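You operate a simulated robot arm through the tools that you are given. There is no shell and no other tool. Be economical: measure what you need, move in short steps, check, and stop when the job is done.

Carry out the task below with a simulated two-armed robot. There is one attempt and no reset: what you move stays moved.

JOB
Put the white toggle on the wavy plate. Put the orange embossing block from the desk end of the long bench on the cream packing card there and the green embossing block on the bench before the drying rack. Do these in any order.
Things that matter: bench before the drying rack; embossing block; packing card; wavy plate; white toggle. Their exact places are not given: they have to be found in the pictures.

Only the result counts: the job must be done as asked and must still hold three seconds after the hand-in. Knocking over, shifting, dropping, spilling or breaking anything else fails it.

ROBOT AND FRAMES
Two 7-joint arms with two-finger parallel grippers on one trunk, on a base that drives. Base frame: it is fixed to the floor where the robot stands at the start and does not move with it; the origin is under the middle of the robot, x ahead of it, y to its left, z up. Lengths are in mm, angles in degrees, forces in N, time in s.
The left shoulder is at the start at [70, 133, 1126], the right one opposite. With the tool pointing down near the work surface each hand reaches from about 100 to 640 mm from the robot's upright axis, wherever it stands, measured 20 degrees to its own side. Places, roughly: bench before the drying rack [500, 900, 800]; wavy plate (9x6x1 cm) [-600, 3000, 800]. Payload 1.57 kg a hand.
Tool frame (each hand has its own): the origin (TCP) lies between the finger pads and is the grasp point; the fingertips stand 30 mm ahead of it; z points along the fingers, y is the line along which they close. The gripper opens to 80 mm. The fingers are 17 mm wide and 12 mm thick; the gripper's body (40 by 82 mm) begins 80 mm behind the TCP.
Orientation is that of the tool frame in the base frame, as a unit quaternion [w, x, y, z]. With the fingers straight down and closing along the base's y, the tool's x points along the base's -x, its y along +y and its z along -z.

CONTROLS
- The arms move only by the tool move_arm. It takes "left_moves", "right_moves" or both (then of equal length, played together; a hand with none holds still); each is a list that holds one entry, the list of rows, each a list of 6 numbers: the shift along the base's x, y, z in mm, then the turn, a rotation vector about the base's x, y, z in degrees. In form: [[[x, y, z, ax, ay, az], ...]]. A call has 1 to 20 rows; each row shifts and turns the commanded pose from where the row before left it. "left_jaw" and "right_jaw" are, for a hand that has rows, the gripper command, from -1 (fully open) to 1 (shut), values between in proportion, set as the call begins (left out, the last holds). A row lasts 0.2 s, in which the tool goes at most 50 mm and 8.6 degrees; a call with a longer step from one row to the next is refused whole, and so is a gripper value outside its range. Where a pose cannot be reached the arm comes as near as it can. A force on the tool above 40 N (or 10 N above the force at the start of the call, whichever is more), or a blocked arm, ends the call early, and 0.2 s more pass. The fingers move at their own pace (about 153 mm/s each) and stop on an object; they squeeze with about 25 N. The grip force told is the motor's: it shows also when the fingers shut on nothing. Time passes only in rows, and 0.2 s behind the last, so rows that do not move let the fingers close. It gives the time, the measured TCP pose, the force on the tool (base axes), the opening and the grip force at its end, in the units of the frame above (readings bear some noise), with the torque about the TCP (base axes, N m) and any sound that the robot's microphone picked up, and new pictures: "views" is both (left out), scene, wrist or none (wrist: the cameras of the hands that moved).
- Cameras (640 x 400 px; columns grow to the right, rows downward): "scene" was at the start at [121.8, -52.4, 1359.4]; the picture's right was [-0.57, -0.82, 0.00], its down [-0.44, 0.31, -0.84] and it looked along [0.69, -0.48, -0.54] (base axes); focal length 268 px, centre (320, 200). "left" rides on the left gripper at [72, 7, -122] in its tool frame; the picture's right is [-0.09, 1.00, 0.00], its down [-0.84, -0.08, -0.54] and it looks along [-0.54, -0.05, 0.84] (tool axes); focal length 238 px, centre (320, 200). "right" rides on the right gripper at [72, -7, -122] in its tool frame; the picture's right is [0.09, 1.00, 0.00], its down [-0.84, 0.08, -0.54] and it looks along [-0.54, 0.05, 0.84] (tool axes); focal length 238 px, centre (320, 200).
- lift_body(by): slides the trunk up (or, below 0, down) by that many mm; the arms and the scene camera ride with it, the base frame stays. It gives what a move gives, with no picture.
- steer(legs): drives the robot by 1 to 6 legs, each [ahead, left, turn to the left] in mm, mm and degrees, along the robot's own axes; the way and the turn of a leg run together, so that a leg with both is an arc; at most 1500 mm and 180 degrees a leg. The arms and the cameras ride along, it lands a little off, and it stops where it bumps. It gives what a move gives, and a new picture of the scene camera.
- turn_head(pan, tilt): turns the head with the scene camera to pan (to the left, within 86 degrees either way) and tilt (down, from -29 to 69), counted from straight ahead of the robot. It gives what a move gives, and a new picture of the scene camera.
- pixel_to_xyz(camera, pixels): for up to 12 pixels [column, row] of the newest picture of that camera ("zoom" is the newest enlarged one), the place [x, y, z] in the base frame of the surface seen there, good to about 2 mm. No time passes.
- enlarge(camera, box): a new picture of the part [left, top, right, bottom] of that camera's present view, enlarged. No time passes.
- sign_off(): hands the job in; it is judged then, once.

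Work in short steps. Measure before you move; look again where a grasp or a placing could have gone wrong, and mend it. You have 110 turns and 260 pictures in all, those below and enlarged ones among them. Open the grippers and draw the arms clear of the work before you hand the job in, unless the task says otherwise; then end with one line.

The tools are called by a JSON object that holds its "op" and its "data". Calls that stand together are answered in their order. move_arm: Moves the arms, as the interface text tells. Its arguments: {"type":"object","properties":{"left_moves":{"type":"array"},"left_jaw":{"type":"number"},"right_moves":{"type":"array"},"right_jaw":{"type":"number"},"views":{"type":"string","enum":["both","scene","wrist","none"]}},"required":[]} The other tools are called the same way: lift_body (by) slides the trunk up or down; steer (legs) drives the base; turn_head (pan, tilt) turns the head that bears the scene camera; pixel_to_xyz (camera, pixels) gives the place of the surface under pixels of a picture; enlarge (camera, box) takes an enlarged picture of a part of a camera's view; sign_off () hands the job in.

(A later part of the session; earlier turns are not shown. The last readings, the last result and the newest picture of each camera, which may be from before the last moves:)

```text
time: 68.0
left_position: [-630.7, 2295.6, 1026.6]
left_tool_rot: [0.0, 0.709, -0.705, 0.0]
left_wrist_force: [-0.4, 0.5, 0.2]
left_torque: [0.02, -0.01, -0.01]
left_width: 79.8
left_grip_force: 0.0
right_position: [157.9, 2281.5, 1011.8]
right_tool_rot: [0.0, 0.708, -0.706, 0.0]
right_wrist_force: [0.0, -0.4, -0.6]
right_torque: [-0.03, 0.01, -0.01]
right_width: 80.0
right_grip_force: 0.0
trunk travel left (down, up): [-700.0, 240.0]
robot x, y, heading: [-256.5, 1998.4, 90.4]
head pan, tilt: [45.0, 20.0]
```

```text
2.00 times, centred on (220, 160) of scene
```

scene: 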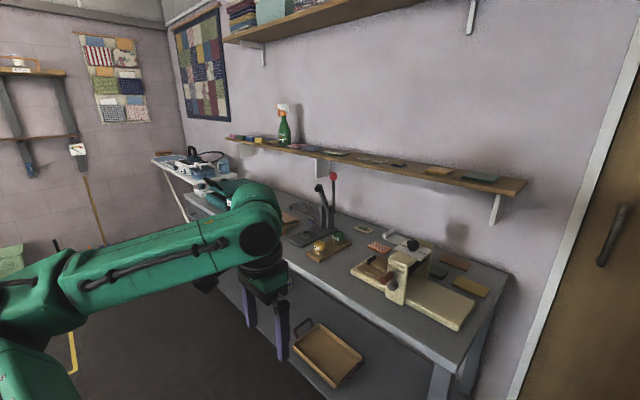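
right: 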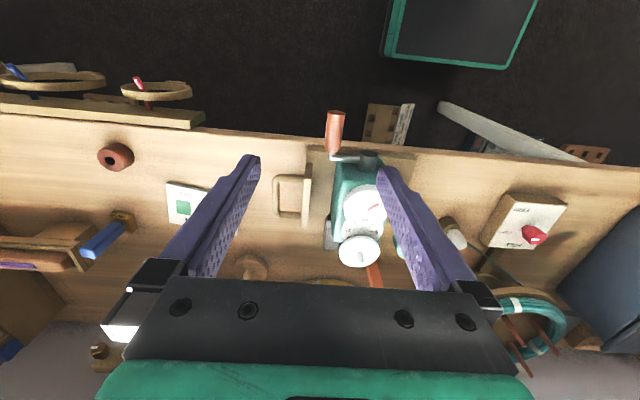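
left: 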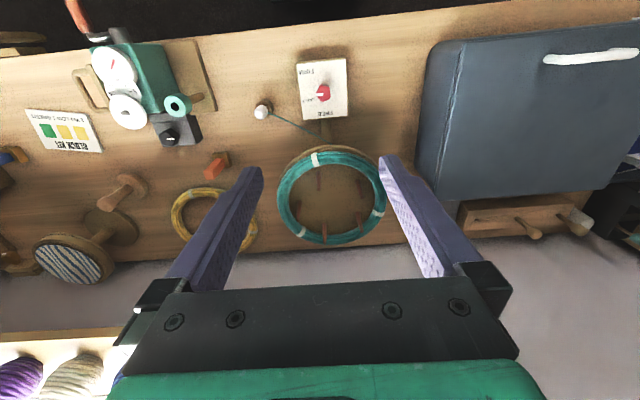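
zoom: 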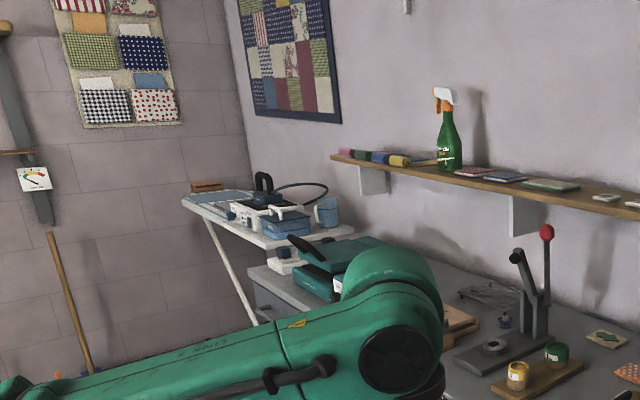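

No toggle seen here. Look towards the brown table side (pan 86), enlarged.

{"op": "turn_head", "data": {"pan": 86, "tilt": 15}}

{"op": "enlarge", "data": {"camera": "scene", "box": [0, 60, 320, 260]}}

{"op": "enlarge", "data": {"camera": "scene", "box": [320, 60, 640, 260]}}

```text
time: 69.1
left_position: [-631.9, 2295.5, 1026.6]
left_tool_rot: [-0.001, 0.708, -0.706, -0.001]
left_wrist_force: [0.3, -0.1, -0.2]
left_torque: [-0.01, 0.02, 0.01]
left_width: 80.0
left_grip_force: 0.1
right_position: [158.8, 2281.3, 1012.3]
right_tool_rot: [0.001, 0.708, -0.706, 0.0]
right_wrist_force: [0.0, 0.1, -0.8]
right_torque: [0.02, -0.01, 0.02]
right_width: 80.0
right_grip_force: 0.1
trunk travel left (down, up): [-700.0, 240.0]
robot x, y, heading: [-255.4, 1999.5, 90.1]
head pan, tilt: [85.9, 15.0]
```

scene: 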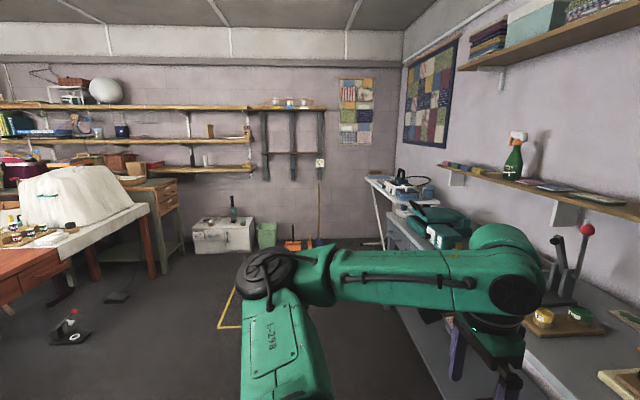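

```text
2.00 times, centred on (160, 160) of scene
```

zoom: 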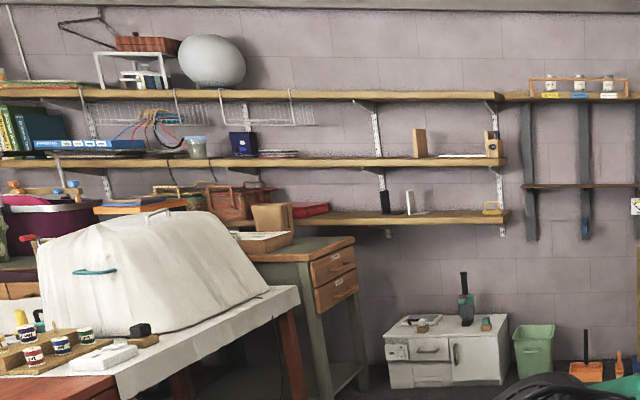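

```text
2.00 times, centred on (480, 160) of scene
```

zoom: 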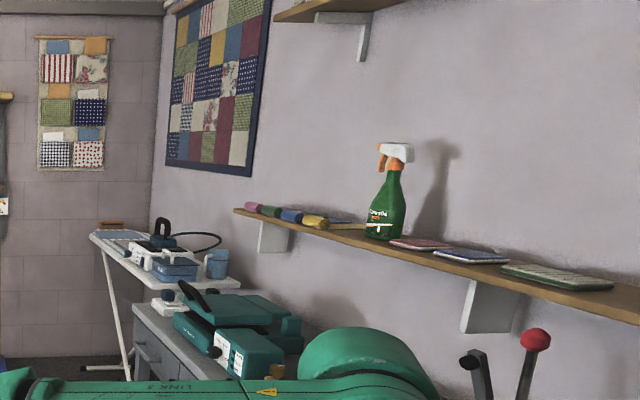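

Return to the bench: turn to heading 0 and slide right to y≈-200.

{"op": "steer", "data": {"legs": [[0, 0, -90], [0, -1500, 0], [50, -700, 0]]}}

{"op": "turn_head", "data": {"pan": 0, "tilt": 32}}

{"op": "turn_head", "data": {"pan": -50, "tilt": 32}}

```text
time: 83.8
left_position: [121.2, 174.6, 1028.1]
left_tool_rot: [0.0, -0.006, 1.0, 0.0]
left_wrist_force: [-0.2, -0.1, -0.1]
left_torque: [-0.01, 0.0, 0.0]
left_width: 79.9
left_grip_force: 0.1
right_position: [112.9, -614.6, 1012.7]
right_tool_rot: [0.0, -0.006, 1.0, -0.001]
right_wrist_force: [-0.1, 0.3, -0.1]
right_torque: [0.02, 0.01, 0.02]
right_width: 79.8
right_grip_force: 0.2
trunk travel left (down, up): [-700.0, 240.0]
robot x, y, heading: [-170.6, -202.5, 0.6]
head pan, tilt: [85.9, 15.0]
```

scene: 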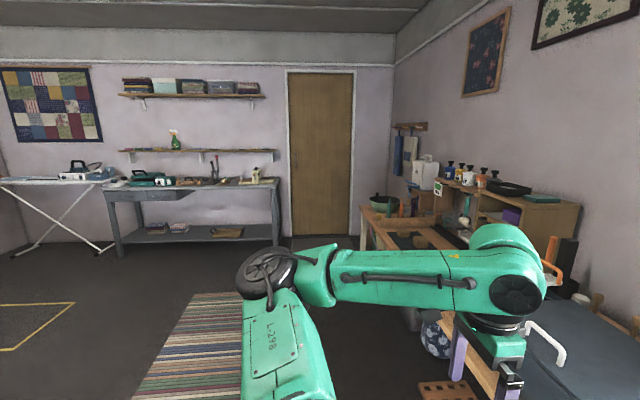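

```text
time: 85.3
left_position: [120.7, 174.7, 1027.0]
left_tool_rot: [0.0, -0.006, 1.0, 0.0]
left_wrist_force: [0.2, -0.4, -0.2]
left_torque: [-0.01, -0.02, -0.03]
left_width: 80.2
left_grip_force: 0.1
right_position: [111.7, -615.2, 1013.7]
right_tool_rot: [-0.001, -0.006, 1.0, 0.0]
right_wrist_force: [0.0, 0.4, -0.5]
right_torque: [0.03, 0.04, 0.0]
right_width: 80.2
right_grip_force: 0.0
trunk travel left (down, up): [-700.0, 240.0]
robot x, y, heading: [-173.3, -201.3, 0.5]
head pan, tilt: [0.0, 32.0]
```

scene: 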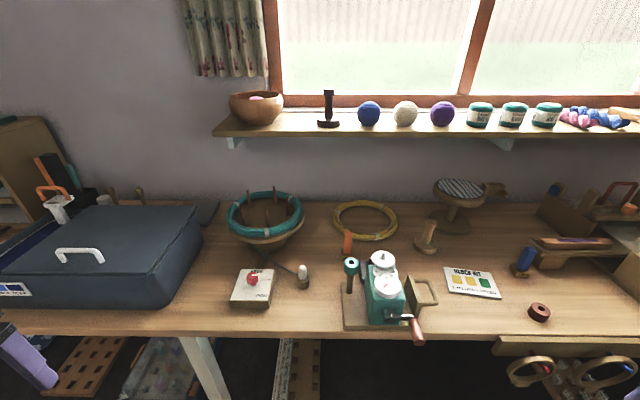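

```text
time: 86.5
left_position: [120.6, 174.9, 1026.8]
left_tool_rot: [0.0, -0.005, 1.0, 0.0]
left_wrist_force: [-0.3, 0.0, -0.4]
left_torque: [0.0, 0.01, 0.02]
left_width: 79.9
left_grip_force: 0.2
right_position: [111.1, -615.1, 1012.2]
right_tool_rot: [0.0, -0.007, 1.0, 0.0]
right_wrist_force: [0.3, -0.2, -0.3]
right_torque: [-0.02, -0.02, -0.03]
right_width: 80.0
right_grip_force: 0.0
trunk travel left (down, up): [-700.0, 240.0]
robot x, y, heading: [-173.8, -199.8, 0.6]
head pan, tilt: [-50.0, 32.0]
```

scene: 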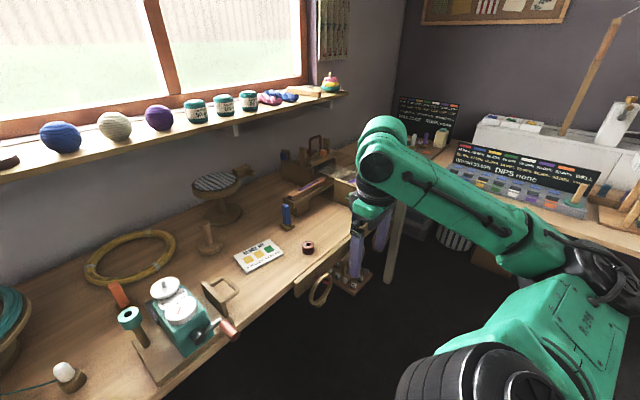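

Enlarge the labels of the sticks (118,293), (287,213) and the white peg (68,372).

{"op": "enlarge", "data": {"camera": "scene", "box": [80, 265, 160, 315]}}

{"op": "enlarge", "data": {"camera": "scene", "box": [250, 185, 330, 235]}}

{"op": "enlarge", "data": {"camera": "scene", "box": [0, 325, 120, 400]}}

{"op": "enlarge", "data": {"camera": "scene", "box": [380, 80, 640, 242]}}

```text
8.00 times, centred on (120, 290) of scene
```

zoom: 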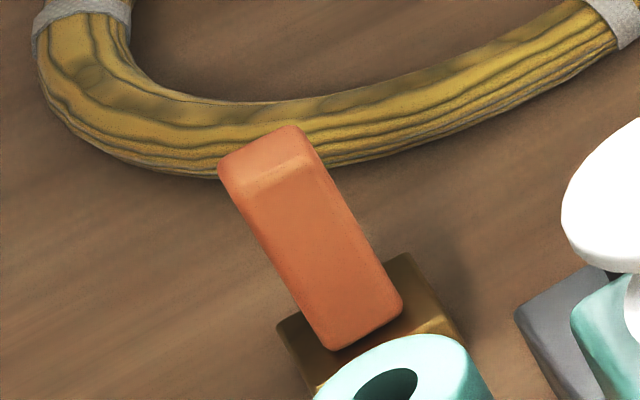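

```text
8.00 times, centred on (290, 210) of scene
```

zoom: 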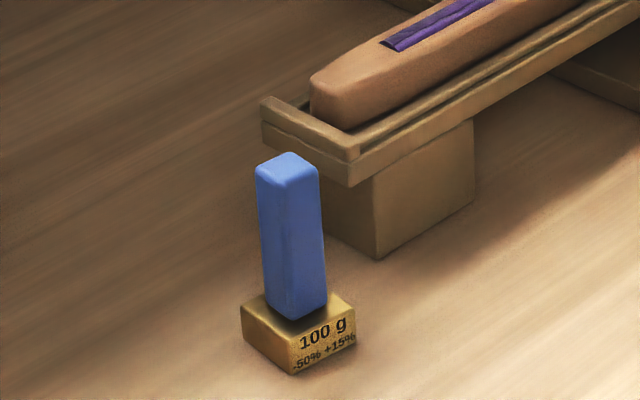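

```text
5.33 times, centred on (60, 362) of scene
```

zoom: 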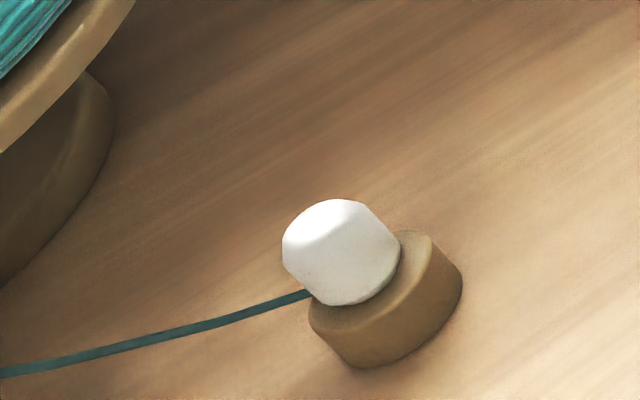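

```text
2.46 times, centred on (510, 161) of scene
```

zoom: 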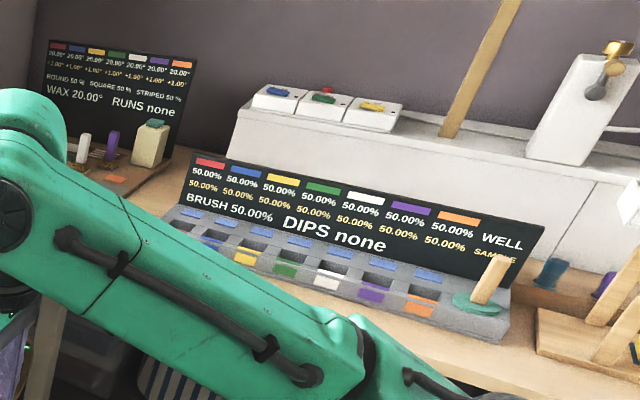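

The sticks say "100 g" – possibly weights, not surely embossing blocks. Inspect the -y bench closely.

{"op": "steer", "data": {"legs": [[0, 0, -90], [500, 0, 0], [0, -450, 0]]}}

{"op": "turn_head", "data": {"pan": 0, "tilt": 25}}

{"op": "turn_head", "data": {"pan": -50, "tilt": 25}}

```text
time: 95.6
left_position: [-240.0, -1000.8, 1027.0]
left_tool_rot: [0.0, 0.703, 0.711, 0.0]
left_wrist_force: [-0.1, 0.0, -0.3]
left_torque: [0.0, 0.01, -0.01]
left_width: 80.2
left_grip_force: 0.0
right_position: [-1030.0, -991.8, 1013.4]
right_tool_rot: [0.0, 0.703, 0.711, 0.0]
right_wrist_force: [-0.8, 0.0, 0.1]
right_torque: [0.02, -0.02, 0.02]
right_width: 79.9
right_grip_force: 0.0
trunk travel left (down, up): [-700.0, 240.0]
robot x, y, heading: [-614.1, -708.6, -89.6]
head pan, tilt: [-50.0, 32.0]
```

scene: 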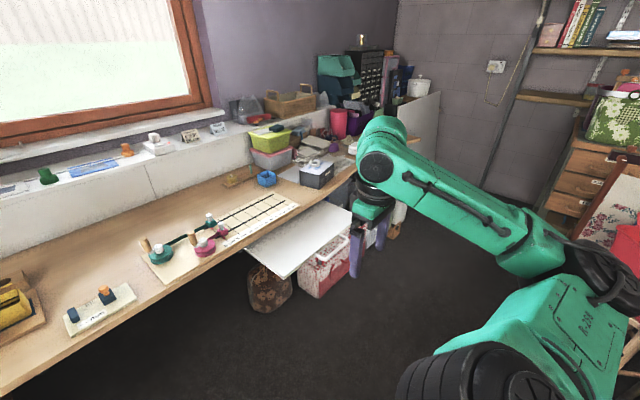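

```text
time: 96.8
left_position: [-240.1, -1000.5, 1027.3]
left_tool_rot: [0.0, 0.703, 0.711, 0.0]
left_wrist_force: [0.1, -0.6, -0.3]
left_torque: [-0.03, -0.02, 0.02]
left_width: 80.2
left_grip_force: 0.0
right_position: [-1029.3, -992.2, 1013.1]
right_tool_rot: [0.0, 0.703, 0.711, 0.0]
right_wrist_force: [-0.2, 0.1, 0.1]
right_torque: [0.02, 0.0, 0.02]
right_width: 80.1
right_grip_force: 0.0
trunk travel left (down, up): [-700.0, 240.0]
robot x, y, heading: [-616.5, -709.4, -89.4]
head pan, tilt: [0.0, 25.0]
```

scene: 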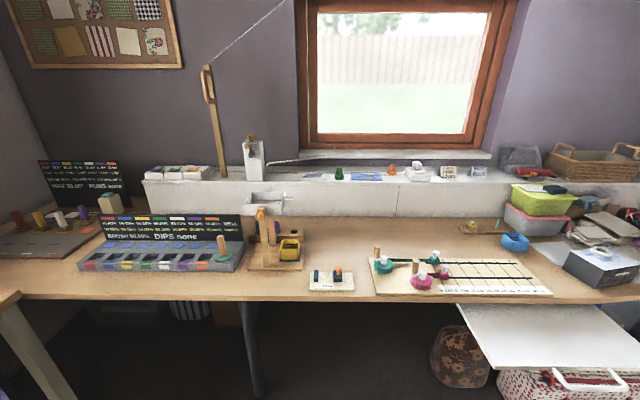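

```text
time: 98.0
left_position: [-241.2, -1000.7, 1026.8]
left_tool_rot: [0.0, 0.703, 0.711, 0.0]
left_wrist_force: [-0.1, 0.1, 0.3]
left_torque: [0.01, 0.02, 0.0]
left_width: 79.8
left_grip_force: 0.1
right_position: [-1029.7, -992.8, 1012.7]
right_tool_rot: [0.0, 0.703, 0.712, 0.0]
right_wrist_force: [0.9, 0.5, 0.4]
right_torque: [0.02, 0.0, 0.01]
right_width: 80.0
right_grip_force: 0.2
trunk travel left (down, up): [-700.0, 240.0]
robot x, y, heading: [-618.3, -706.7, -89.4]
head pan, tilt: [-50.0, 25.0]
```

scene: 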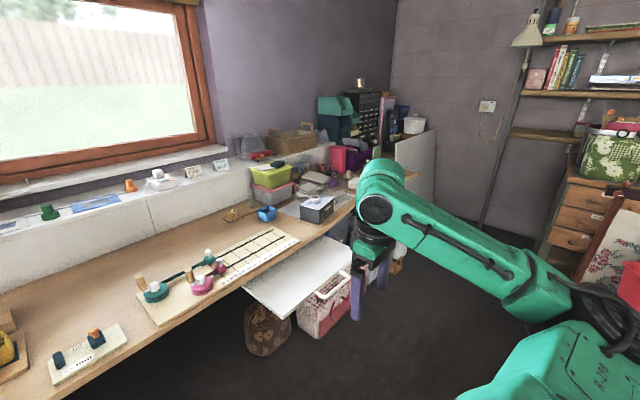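

Zoom on the cream card (330,280) and other items at pan 0.

{"op": "turn_head", "data": {"pan": 0, "tilt": 30}}

{"op": "enlarge", "data": {"camera": "scene", "box": [250, 180, 410, 280]}}

{"op": "enlarge", "data": {"camera": "scene", "box": [360, 120, 560, 270]}}

{"op": "enlarge", "data": {"camera": "scene", "box": [0, 90, 270, 258]}}

```text
time: 99.2
left_position: [-240.5, -1000.1, 1028.7]
left_tool_rot: [0.0, 0.703, 0.711, 0.0]
left_wrist_force: [0.6, -0.5, -0.3]
left_torque: [-0.03, 0.01, 0.0]
left_width: 79.7
left_grip_force: 0.2
right_position: [-1030.0, -994.0, 1011.3]
right_tool_rot: [0.0, 0.703, 0.711, 0.001]
right_wrist_force: [-1.1, 0.3, 0.3]
right_torque: [-0.04, 0.04, -0.03]
right_width: 80.0
right_grip_force: 0.1
trunk travel left (down, up): [-700.0, 240.0]
robot x, y, heading: [-617.0, -713.6, -89.4]
head pan, tilt: [0.0, 30.0]
```

scene: 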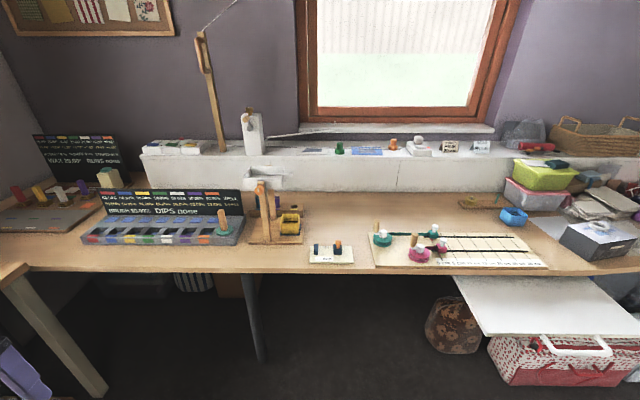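

```text
4.00 times, centred on (330, 230) of scene
```

zoom: 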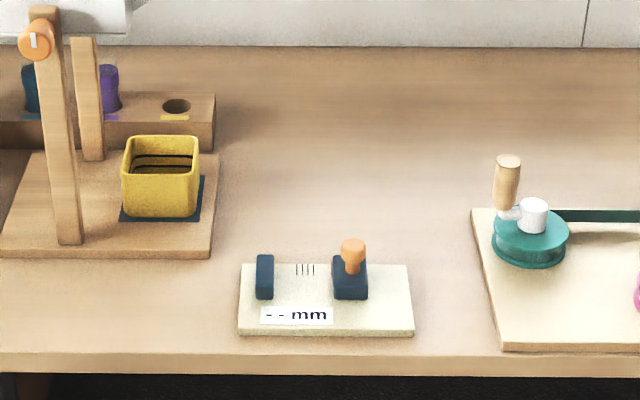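

```text
2.67 times, centred on (460, 195) of scene
```

zoom: 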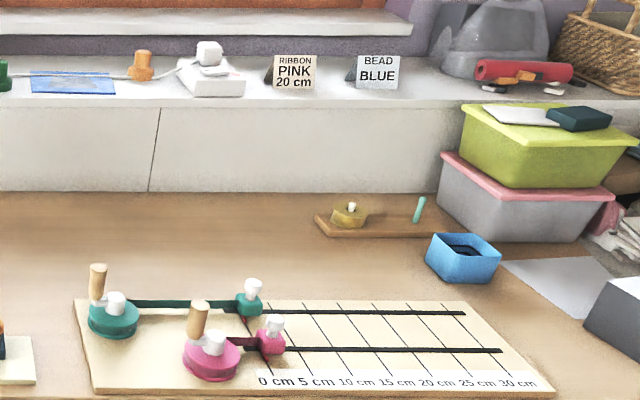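

```text
2.37 times, centred on (135, 174) of scene
```

zoom: 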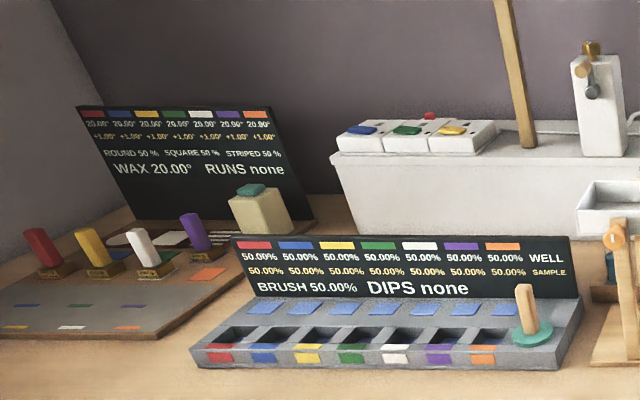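

Zoom closer on the small tray near (485,200), the sill items, and the right part.

{"op": "enlarge", "data": {"camera": "scene", "box": [440, 170, 560, 245]}}

{"op": "enlarge", "data": {"camera": "scene", "box": [320, 120, 440, 195]}}

{"op": "enlarge", "data": {"camera": "scene", "box": [490, 120, 640, 214]}}

{"op": "enlarge", "data": {"camera": "scene", "box": [360, 210, 480, 285]}}

```text
5.33 times, centred on (500, 208) of scene
```

zoom: 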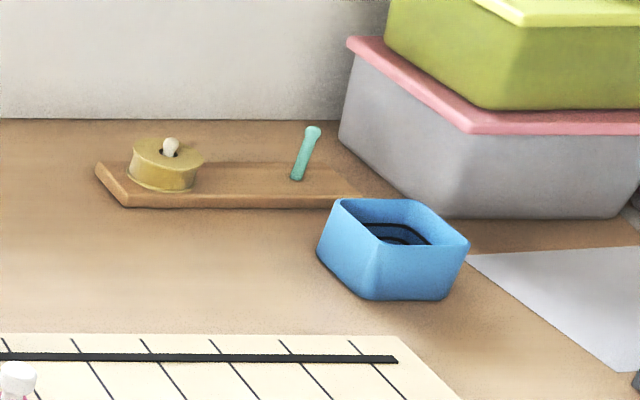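

```text
5.33 times, centred on (380, 158) of scene
```

zoom: 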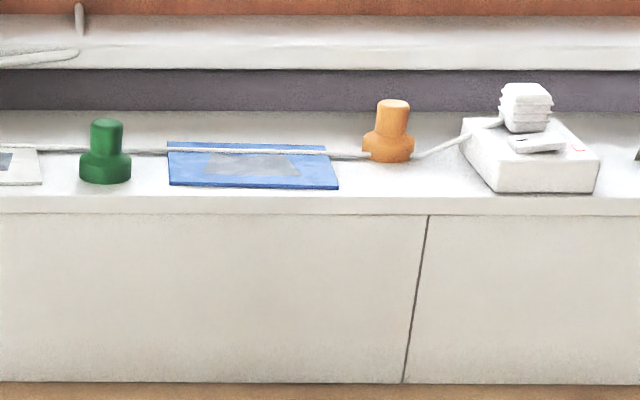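

```text
4.26 times, centred on (565, 167) of scene
```

zoom: 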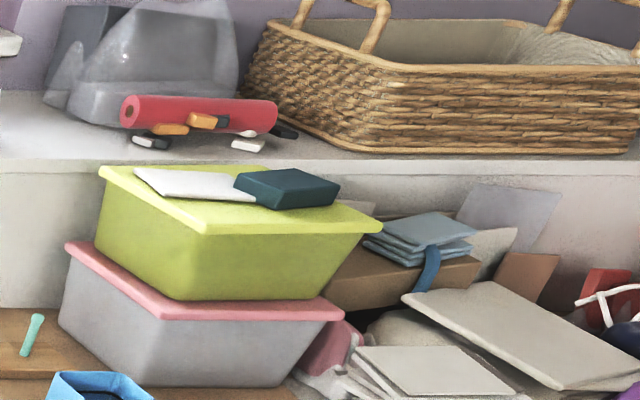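

```text
5.33 times, centred on (420, 248) of scene
```

zoom: 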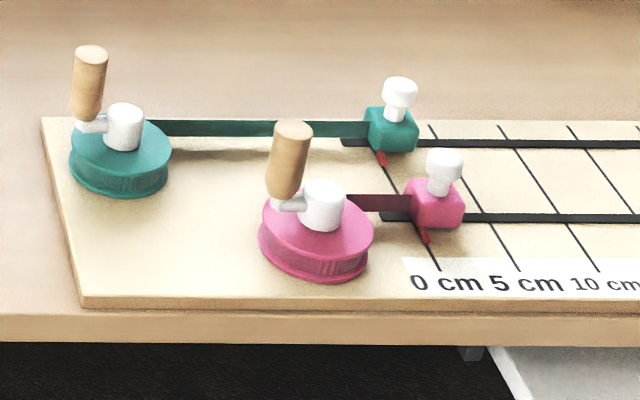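

Small pieces by the red roll might be toggles but look unreachable. Check the remaining surfaces: pan right.

{"op": "turn_head", "data": {"pan": -86, "tilt": 22}}

{"op": "enlarge", "data": {"camera": "scene", "box": [320, 40, 640, 240]}}

{"op": "steer", "data": {"legs": [[0, 0, -90]]}}

{"op": "turn_head", "data": {"pan": -30, "tilt": 22}}

```text
time: 100.8
left_position: [-239.5, -1000.4, 1025.4]
left_tool_rot: [0.001, 0.703, 0.711, 0.0]
left_wrist_force: [-1.1, 0.2, 0.0]
left_torque: [0.02, -0.02, 0.0]
left_width: 80.0
left_grip_force: 0.1
right_position: [-1031.2, -992.6, 1013.0]
right_tool_rot: [0.0, 0.703, 0.712, 0.0]
right_wrist_force: [-0.1, 0.5, 0.5]
right_torque: [-0.04, 0.0, 0.0]
right_width: 80.0
right_grip_force: 0.0
trunk travel left (down, up): [-700.0, 240.0]
robot x, y, heading: [-615.2, -705.4, -89.3]
head pan, tilt: [-85.9, 22.0]
```

scene: 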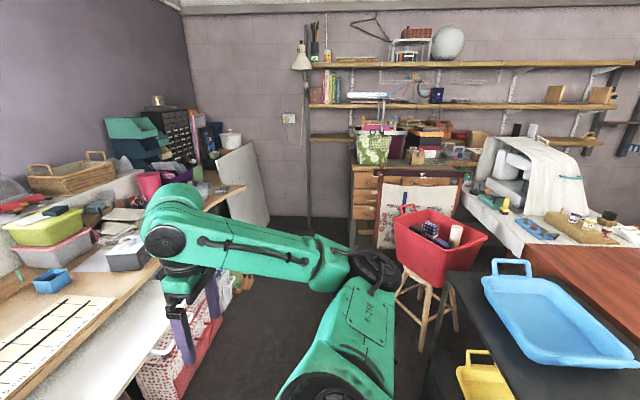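

```text
2.00 times, centred on (480, 140) of scene
```

zoom: 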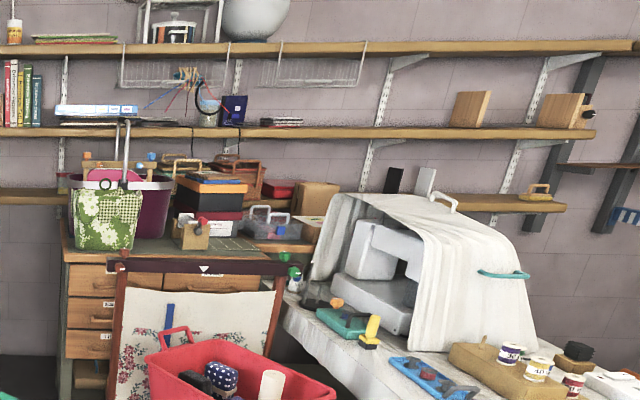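

```text
time: 104.9
left_position: [-903.2, -1089.4, 1027.6]
left_tool_rot: [-0.001, 1.0, 0.013, -0.001]
left_wrist_force: [0.1, -0.9, -0.3]
left_torque: [-0.02, 0.01, 0.01]
left_width: 79.7
left_grip_force: 0.0
right_position: [-907.6, -298.0, 1012.0]
right_tool_rot: [0.001, 1.0, 0.014, 0.0]
right_wrist_force: [-0.6, 1.6, -0.5]
right_torque: [-0.01, 0.03, -0.01]
right_width: 80.1
right_grip_force: 0.0
trunk travel left (down, up): [-700.0, 240.0]
robot x, y, heading: [-617.8, -709.2, -178.3]
head pan, tilt: [-85.9, 22.0]
```

scene: 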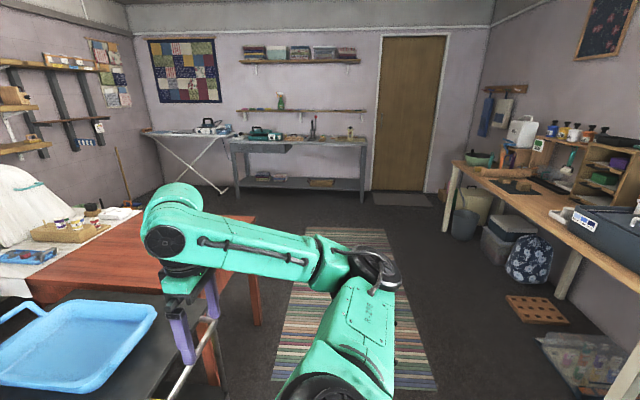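

```text
time: 106.2
left_position: [-902.4, -1088.2, 1027.5]
left_tool_rot: [0.0, 1.0, 0.014, 0.0]
left_wrist_force: [0.3, -1.1, -0.3]
left_torque: [-0.04, 0.0, 0.0]
left_width: 79.9
left_grip_force: 0.1
right_position: [-908.2, -300.1, 1012.4]
right_tool_rot: [0.0, 1.0, 0.015, 0.0]
right_wrist_force: [-0.3, 0.8, 0.0]
right_torque: [0.01, 0.02, 0.01]
right_width: 79.8
right_grip_force: 0.0
trunk travel left (down, up): [-700.0, 240.0]
robot x, y, heading: [-618.6, -710.4, -178.5]
head pan, tilt: [-30.0, 22.0]
```

scene: 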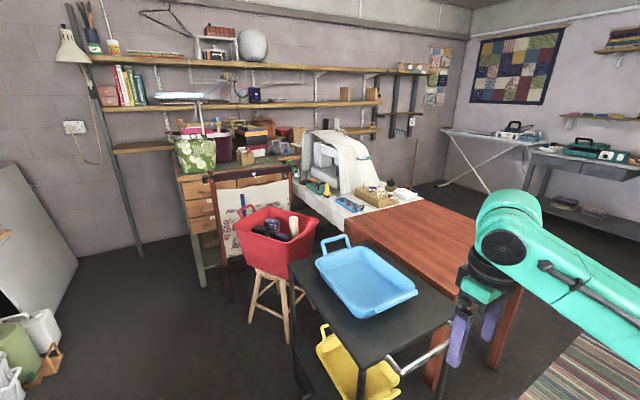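

Enlarge sewing table and the red basket, cart.

{"op": "enlarge", "data": {"camera": "scene", "box": [290, 120, 450, 220]}}

{"op": "enlarge", "data": {"camera": "scene", "box": [160, 90, 320, 190]}}

{"op": "enlarge", "data": {"camera": "scene", "box": [440, 90, 640, 215]}}

{"op": "enlarge", "data": {"camera": "scene", "box": [200, 190, 420, 328]}}

```text
4.00 times, centred on (370, 170) of scene
```

zoom: 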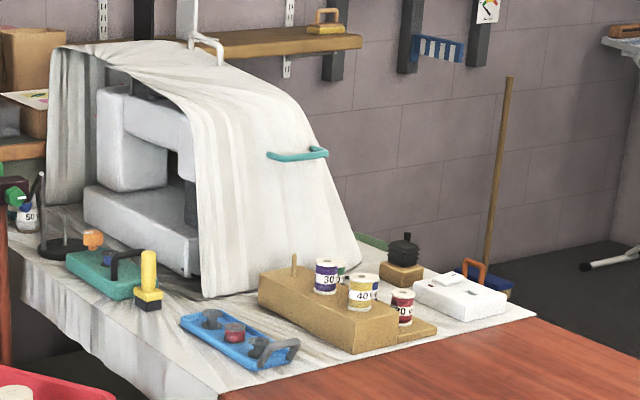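

```text
4.00 times, centred on (240, 140) of scene
```

zoom: 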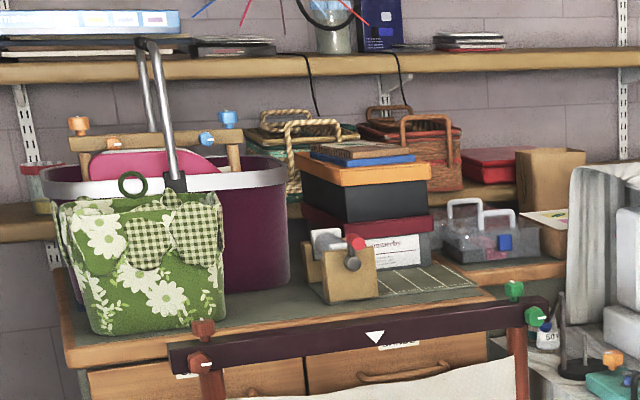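

```text
3.20 times, centred on (540, 152) of scene
```

zoom: 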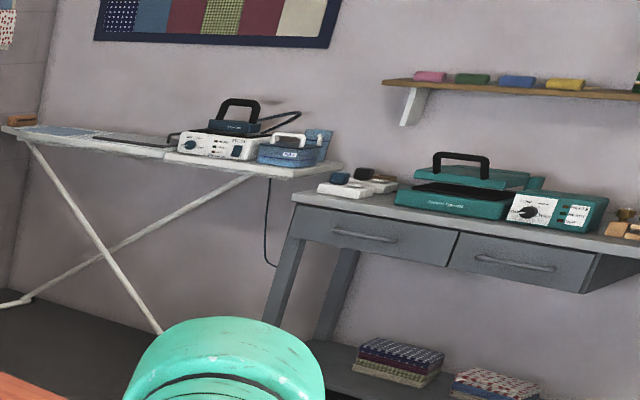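

```text
2.90 times, centred on (310, 259) of scene
```

zoom: 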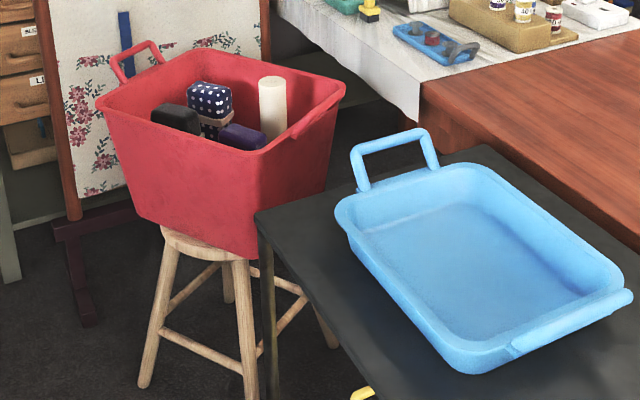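

Go back to the long bench to inspect the white peg closely.

{"op": "steer", "data": {"legs": [[0, 0, 178], [420, 600, 0]]}}

{"op": "turn_head", "data": {"pan": 0, "tilt": 45}}

{"op": "enlarge", "data": {"camera": "scene", "box": [160, 80, 400, 230]}}

```text
time: 117.5
left_position: [98.3, 261.0, 1026.5]
left_tool_rot: [0.0, 0.0, 1.0, 0.0]
left_wrist_force: [0.3, 0.2, -0.4]
left_torque: [0.01, -0.02, 0.0]
left_width: 79.9
left_grip_force: 0.1
right_position: [79.0, -527.5, 1012.5]
right_tool_rot: [0.0, 0.0, 1.0, 0.0]
right_wrist_force: [0.9, -0.2, -0.4]
right_torque: [0.0, -0.01, 0.02]
right_width: 80.2
right_grip_force: 0.1
trunk travel left (down, up): [-700.0, 240.0]
robot x, y, heading: [-197.8, -110.3, 0.1]
head pan, tilt: [-30.0, 22.0]
```

scene: 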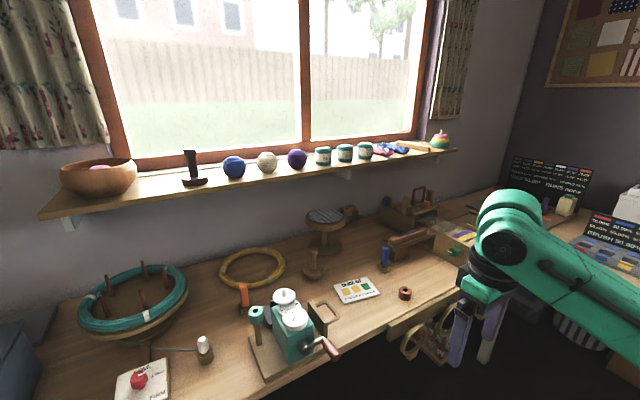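

```text
time: 118.4
left_position: [97.7, 262.4, 1027.0]
left_tool_rot: [0.0, 0.0, 1.0, 0.0]
left_wrist_force: [0.3, -0.5, -0.2]
left_torque: [0.04, -0.01, -0.01]
left_width: 80.1
left_grip_force: 0.1
right_position: [79.2, -526.0, 1012.1]
right_tool_rot: [0.0, 0.0, 1.0, 0.0]
right_wrist_force: [-0.7, 0.2, 0.2]
right_torque: [0.01, 0.0, -0.04]
right_width: 80.0
right_grip_force: 0.1
trunk travel left (down, up): [-700.0, 240.0]
robot x, y, heading: [-200.0, -110.9, -0.0]
head pan, tilt: [0.0, 45.0]
```

scene: 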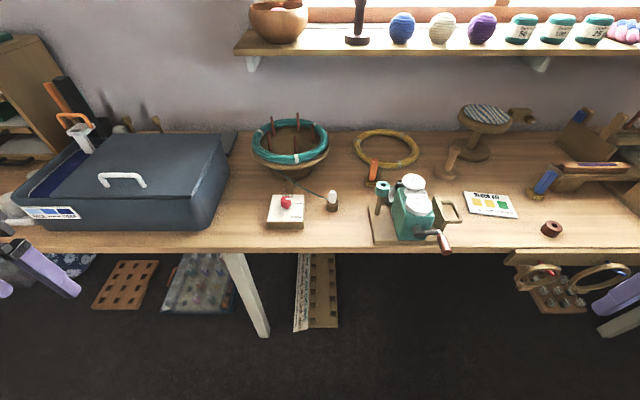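

```text
2.67 times, centred on (280, 155) of scene
```

zoom: 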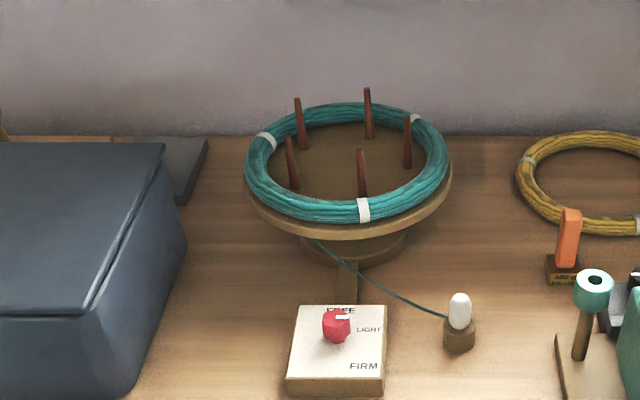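

The white peg holds the swift's yarn end. I'll do the blocks first; measure orange block and card.

{"op": "pixel_to_xyz", "data": {"camera": "zoom", "pixels": [[570, 213], [568, 250], [565, 280], [592, 278], [555, 255], [460, 297], [460, 330], [440, 315], [598, 340]]}}

{"op": "pixel_to_xyz", "data": {"camera": "scene", "pixels": [[466, 192], [504, 195], [516, 217], [468, 213], [490, 204], [545, 182], [447, 178], [450, 160], [552, 229], [386, 148], [408, 185], [440, 205]]}}

{"op": "enlarge", "data": {"camera": "scene", "box": [340, 130, 540, 255]}}

```text
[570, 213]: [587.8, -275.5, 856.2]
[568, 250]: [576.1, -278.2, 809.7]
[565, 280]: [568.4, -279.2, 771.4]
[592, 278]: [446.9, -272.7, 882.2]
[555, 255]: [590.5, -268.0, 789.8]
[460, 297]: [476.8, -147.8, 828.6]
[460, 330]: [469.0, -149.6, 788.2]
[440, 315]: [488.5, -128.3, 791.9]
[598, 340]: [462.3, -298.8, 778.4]
```

```text
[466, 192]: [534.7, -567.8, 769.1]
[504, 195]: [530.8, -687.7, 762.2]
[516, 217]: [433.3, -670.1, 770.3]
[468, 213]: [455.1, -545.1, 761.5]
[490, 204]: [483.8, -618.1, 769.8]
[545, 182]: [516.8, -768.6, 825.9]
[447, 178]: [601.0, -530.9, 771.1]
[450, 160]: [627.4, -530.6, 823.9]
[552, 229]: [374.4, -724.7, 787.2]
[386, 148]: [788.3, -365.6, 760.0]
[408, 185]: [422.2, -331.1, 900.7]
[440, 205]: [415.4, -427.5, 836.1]
```

```text
3.20 times, centred on (440, 192) of scene
```

zoom: 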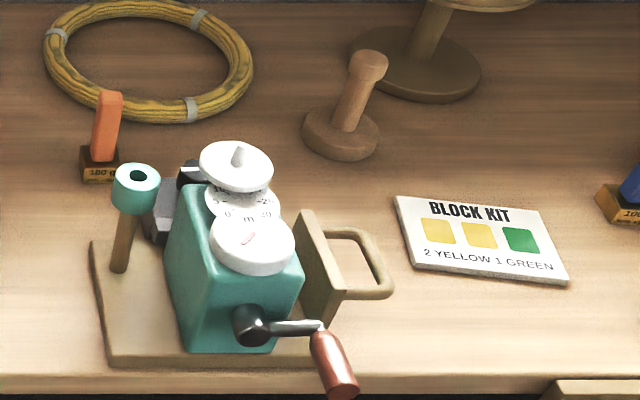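

Drive to about (20,-300) so the right hand reaches both the orange block and the card.

{"op": "steer", "data": {"legs": [[0, -190, 0], [215, 0, 0]]}}

{"op": "turn_head", "data": {"pan": 0, "tilt": 50}}

{"op": "enlarge", "data": {"camera": "scene", "box": [200, 50, 440, 200]}}

```text
time: 121.2
left_position: [310.1, 75.1, 1027.6]
left_tool_rot: [0.001, 0.0, 1.0, 0.0]
left_wrist_force: [-0.1, 0.3, 0.3]
left_torque: [-0.05, 0.0, 0.0]
left_width: 79.9
left_grip_force: 0.0
right_position: [292.5, -716.2, 1011.2]
right_tool_rot: [0.0, 0.0, 1.0, -0.001]
right_wrist_force: [-0.6, -0.5, -0.1]
right_torque: [0.01, 0.0, 0.01]
right_width: 80.2
right_grip_force: 0.1
trunk travel left (down, up): [-700.0, 240.0]
robot x, y, heading: [14.7, -299.0, 0.0]
head pan, tilt: [0.0, 45.0]
```

scene: 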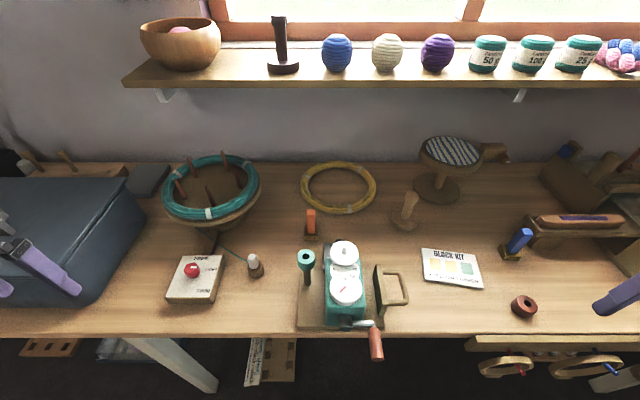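

```text
time: 121.9
left_position: [311.0, 73.8, 1026.0]
left_tool_rot: [0.0, 0.0, 1.0, 0.0]
left_wrist_force: [0.0, 0.1, 0.3]
left_torque: [-0.01, 0.03, 0.01]
left_width: 80.2
left_grip_force: 0.0
right_position: [293.2, -715.3, 1012.4]
right_tool_rot: [0.001, 0.001, 1.0, 0.0]
right_wrist_force: [1.0, -0.5, -0.2]
right_torque: [-0.02, 0.04, 0.02]
right_width: 79.9
right_grip_force: 0.1
trunk travel left (down, up): [-700.0, 240.0]
robot x, y, heading: [14.2, -297.1, -0.1]
head pan, tilt: [0.0, 50.0]
```

scene: 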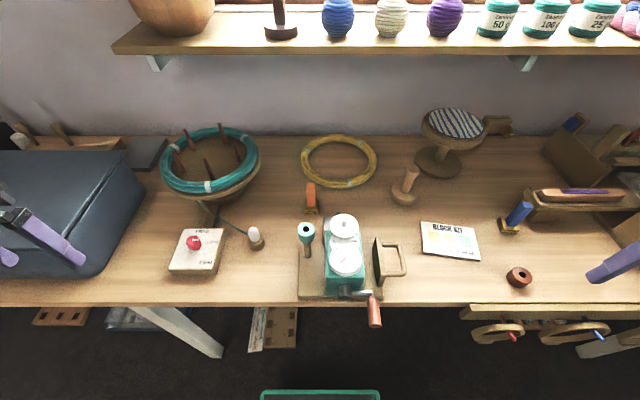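

```text
2.67 times, centred on (320, 125) of scene
```

zoom: 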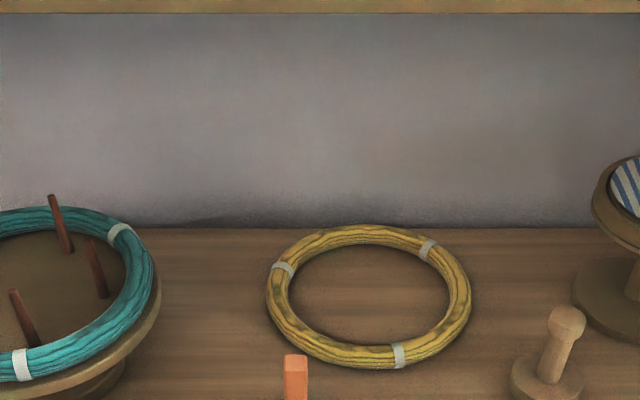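

Measure the shelf's front edge, hoop, swift, and orange block again.

{"op": "pixel_to_xyz", "data": {"camera": "scene", "pixels": [[320, 52], [330, 185], [310, 186], [311, 200], [311, 212], [317, 208], [258, 172], [307, 228], [406, 172], [404, 197], [345, 222]]}}

{"op": "enlarge", "data": {"camera": "scene", "box": [280, 170, 344, 210]}}

```text
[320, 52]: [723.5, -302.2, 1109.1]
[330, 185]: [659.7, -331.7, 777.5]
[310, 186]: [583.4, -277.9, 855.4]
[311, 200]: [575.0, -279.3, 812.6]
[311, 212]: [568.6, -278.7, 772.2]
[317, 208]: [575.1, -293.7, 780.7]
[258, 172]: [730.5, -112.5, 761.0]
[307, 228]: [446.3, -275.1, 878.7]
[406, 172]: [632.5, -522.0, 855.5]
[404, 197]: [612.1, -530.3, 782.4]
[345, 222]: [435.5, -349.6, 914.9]
```

```text
10.00 times, centred on (312, 190) of scene
```

zoom: 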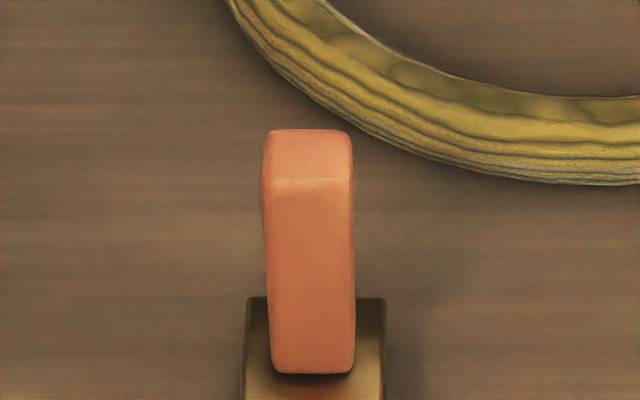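

Sample the stick top faces.

{"op": "pixel_to_xyz", "data": {"camera": "zoom", "pixels": [[308, 140], [308, 175], [272, 155], [344, 155], [310, 240], [310, 365], [257, 310], [380, 310], [315, 390]]}}

```text
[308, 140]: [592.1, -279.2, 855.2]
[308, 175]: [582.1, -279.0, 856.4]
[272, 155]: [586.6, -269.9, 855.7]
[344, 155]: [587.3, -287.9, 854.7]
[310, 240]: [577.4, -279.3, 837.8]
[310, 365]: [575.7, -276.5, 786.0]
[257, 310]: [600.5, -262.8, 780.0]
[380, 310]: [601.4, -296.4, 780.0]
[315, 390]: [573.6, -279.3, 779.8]
```

Stick centre is (586,-279), 22 mm wide, top 856; base top 780. Move the right hand above it at travel height.

{"op": "move_arm", "data": {"right_moves": [[[26.6, 39.7, 0, 0, 0, 0], [26.6, 39.7, 0, 0, 0, 0], [26.6, 39.7, 0, 0, 0, 0], [26.6, 39.7, 0, 0, 0, 0], [26.6, 39.7, 0, 0, 0, 0], [26.6, 39.7, 0, 0, 0, 0], [26.6, 39.7, 0, 0, 0, 0], [26.6, 39.7, 0, 0, 0, 0], [26.6, 39.7, 0, 0, 0, 0], [26.6, 39.7, 0, 0, 0, 0], [26.6, 39.7, 0, 0, 0, 0], [0, 0, -40, 0, 0, 0], [0, 0, -40, 0, 0, 0]]], "right_jaw": -1, "views": "both"}}

```text
time: 124.7
left_position: [310.8, 73.0, 1027.1]
left_tool_rot: [0.001, 0.0, 1.0, 0.0]
left_wrist_force: [0.3, -0.3, 0.2]
left_torque: [0.0, 0.03, 0.0]
left_width: 80.0
left_grip_force: 0.1
right_position: [489.3, -399.0, 931.4]
right_tool_rot: [0.0, 0.0, 1.0, 0.001]
right_wrist_force: [1.3, 0.7, -0.3]
right_torque: [0.02, -0.01, 0.03]
right_width: 79.9
right_grip_force: 0.0
right hand out of reach, approached as far as the arm can: row 8, 9, 10, 11, 13
trunk travel left (down, up): [-700.0, 240.0]
robot x, y, heading: [15.2, -300.8, -0.1]
head pan, tilt: [0.0, 50.0]
```

scene: 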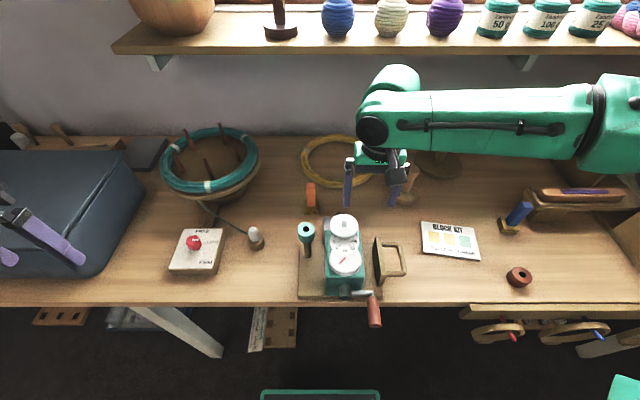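
right: 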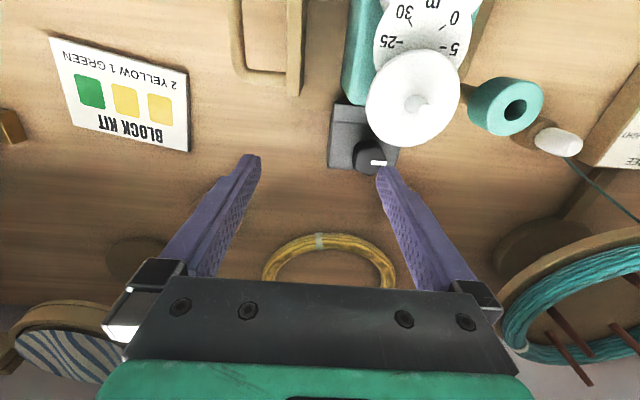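

The arm falls short from here (stopped at (489,-399)). I raise the hand, then shift the base left so that the block lies on the hand's own side.

{"op": "move_arm", "data": {"right_moves": [[[-10, -20, 40, 0, 0, 0], [-20, -20, 40, 0, 0, 0]]], "views": "none"}}

{"op": "steer", "data": {"legs": [[0, 190, 0]]}}

```text
time: 125.3
left_position: [308.7, 72.5, 1028.7]
left_tool_rot: [0.001, 0.001, 1.0, 0.001]
left_wrist_force: [-0.3, -0.9, 0.0]
left_torque: [0.03, 0.0, 0.01]
left_width: 79.8
left_grip_force: 0.0
right_position: [454.6, -439.3, 1011.1]
right_tool_rot: [0.001, 0.0, 1.0, 0.0]
right_wrist_force: [-0.9, 0.2, 0.0]
right_torque: [0.0, -0.01, -0.01]
right_width: 79.9
right_grip_force: 0.0
trunk travel left (down, up): [-700.0, 240.0]
robot x, y, heading: [13.6, -298.6, -0.2]
head pan, tilt: [0.0, 50.0]
```

```text
time: 126.8
left_position: [311.4, 261.7, 1027.4]
left_tool_rot: [0.0, 0.002, 1.0, 0.001]
left_wrist_force: [-0.3, 0.4, -0.5]
left_torque: [-0.06, -0.02, 0.05]
left_width: 79.9
left_grip_force: 0.0
right_position: [456.8, -249.0, 1010.6]
right_tool_rot: [0.0, 0.0, 1.0, -0.001]
right_wrist_force: [-0.9, 0.7, 0.4]
right_torque: [-0.01, 0.0, -0.01]
right_width: 80.3
right_grip_force: 0.0
trunk travel left (down, up): [-700.0, 240.0]
robot x, y, heading: [15.4, -110.0, -0.1]
head pan, tilt: [0.0, 50.0]
```

scene: 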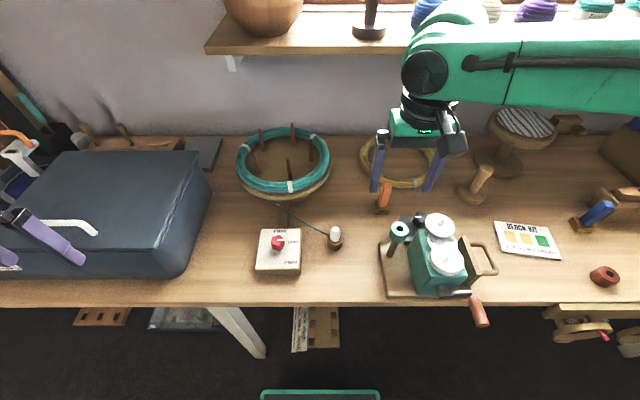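

Advance to above the block in four diagonal rows.

{"op": "move_arm", "data": {"right_moves": [[[32.3, -7.5, -18, 0, 0, 0], [32.3, -7.5, -18, 0, 0, 0], [32.3, -7.5, -18, 0, 0, 0], [32.3, -7.5, -18, 0, 0, 0]]], "views": "wrist"}}

```text
time: 127.8
left_position: [312.1, 261.9, 1027.8]
left_tool_rot: [0.001, 0.002, 1.0, 0.0]
left_wrist_force: [0.2, 0.1, -0.6]
left_torque: [0.01, 0.0, 0.0]
left_width: 79.9
left_grip_force: 0.1
right_position: [556.9, -297.5, 945.4]
right_tool_rot: [0.001, 0.001, 1.0, 0.0]
right_wrist_force: [-0.3, -0.3, 0.2]
right_torque: [0.0, 0.0, 0.03]
right_width: 80.1
right_grip_force: 0.0
right hand out of reach, approached as far as the arm can: row 3, 4
trunk travel left (down, up): [-700.0, 240.0]
robot x, y, heading: [14.1, -109.2, -0.0]
head pan, tilt: [0.0, 50.0]
```

right: 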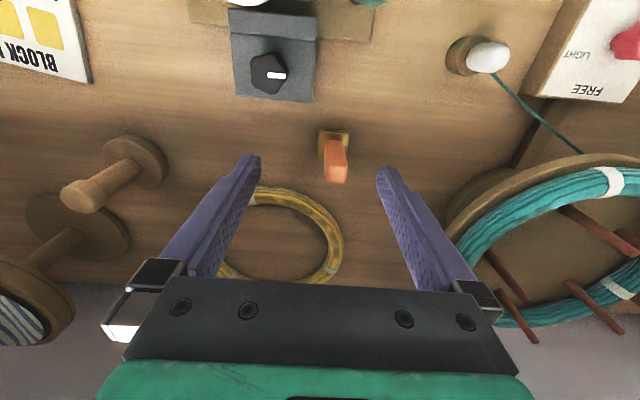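

Still 30 mm short; creep the base forward 45 mm.

{"op": "steer", "data": {"legs": [[45, 0, 0]]}}

```text
time: 128.7
left_position: [353.0, 262.7, 1028.5]
left_tool_rot: [0.002, 0.0, 1.0, 0.0]
left_wrist_force: [0.3, -0.3, 0.8]
left_torque: [0.03, 0.0, 0.0]
left_width: 79.9
left_grip_force: 0.0
right_position: [597.4, -296.0, 947.3]
right_tool_rot: [0.003, 0.001, 1.0, 0.0]
right_wrist_force: [0.4, 0.5, 0.2]
right_torque: [-0.02, -0.01, 0.01]
right_width: 80.1
right_grip_force: 0.1
trunk travel left (down, up): [-700.0, 240.0]
robot x, y, heading: [58.6, -111.3, -0.1]
head pan, tilt: [0.0, 50.0]
```

scene: 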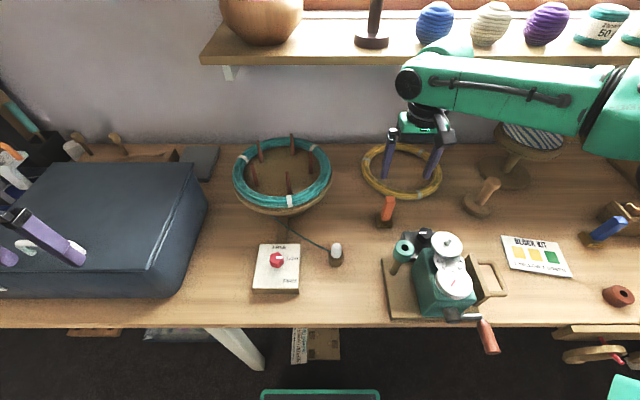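

Now at (597,-296,947); shift (-11,+17), descend to z 825.

{"op": "move_arm", "data": {"right_moves": [[[-11, 17, 0, 0, 0, 0], [0, 0, -30, 0, 0, 0], [0, 0, -30, 0, 0, 0]]], "views": "wrist"}}

```text
time: 129.5
left_position: [358.0, 262.2, 1027.0]
left_tool_rot: [-0.001, 0.002, 1.0, 0.0]
left_wrist_force: [0.0, 0.4, 0.6]
left_torque: [0.0, -0.03, 0.01]
left_width: 80.1
left_grip_force: 0.0
right_position: [580.2, -284.9, 888.3]
right_tool_rot: [0.001, 0.001, 1.0, 0.001]
right_wrist_force: [0.1, -1.2, 0.4]
right_torque: [0.03, -0.01, 0.04]
right_width: 80.0
right_grip_force: 0.0
right hand out of reach, approached as far as the arm can: row 2, 3
trunk travel left (down, up): [-700.0, 240.0]
robot x, y, heading: [58.7, -111.1, -0.3]
head pan, tilt: [0.0, 50.0]
```

right: 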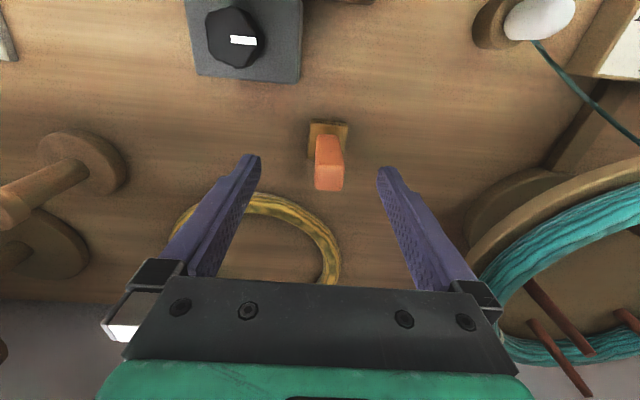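

Reach shrinks as it goes lower; lowering the trunk solves that. Check the blue box lid height under the left hand first.

{"op": "pixel_to_xyz", "data": {"camera": "scene", "pixels": [[110, 220], [150, 180], [35, 245], [110, 262], [285, 205], [325, 175]]}}

```text
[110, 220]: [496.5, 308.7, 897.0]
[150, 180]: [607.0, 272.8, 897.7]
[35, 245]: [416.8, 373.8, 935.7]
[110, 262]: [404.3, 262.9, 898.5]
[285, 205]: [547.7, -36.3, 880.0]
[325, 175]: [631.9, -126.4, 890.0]
```

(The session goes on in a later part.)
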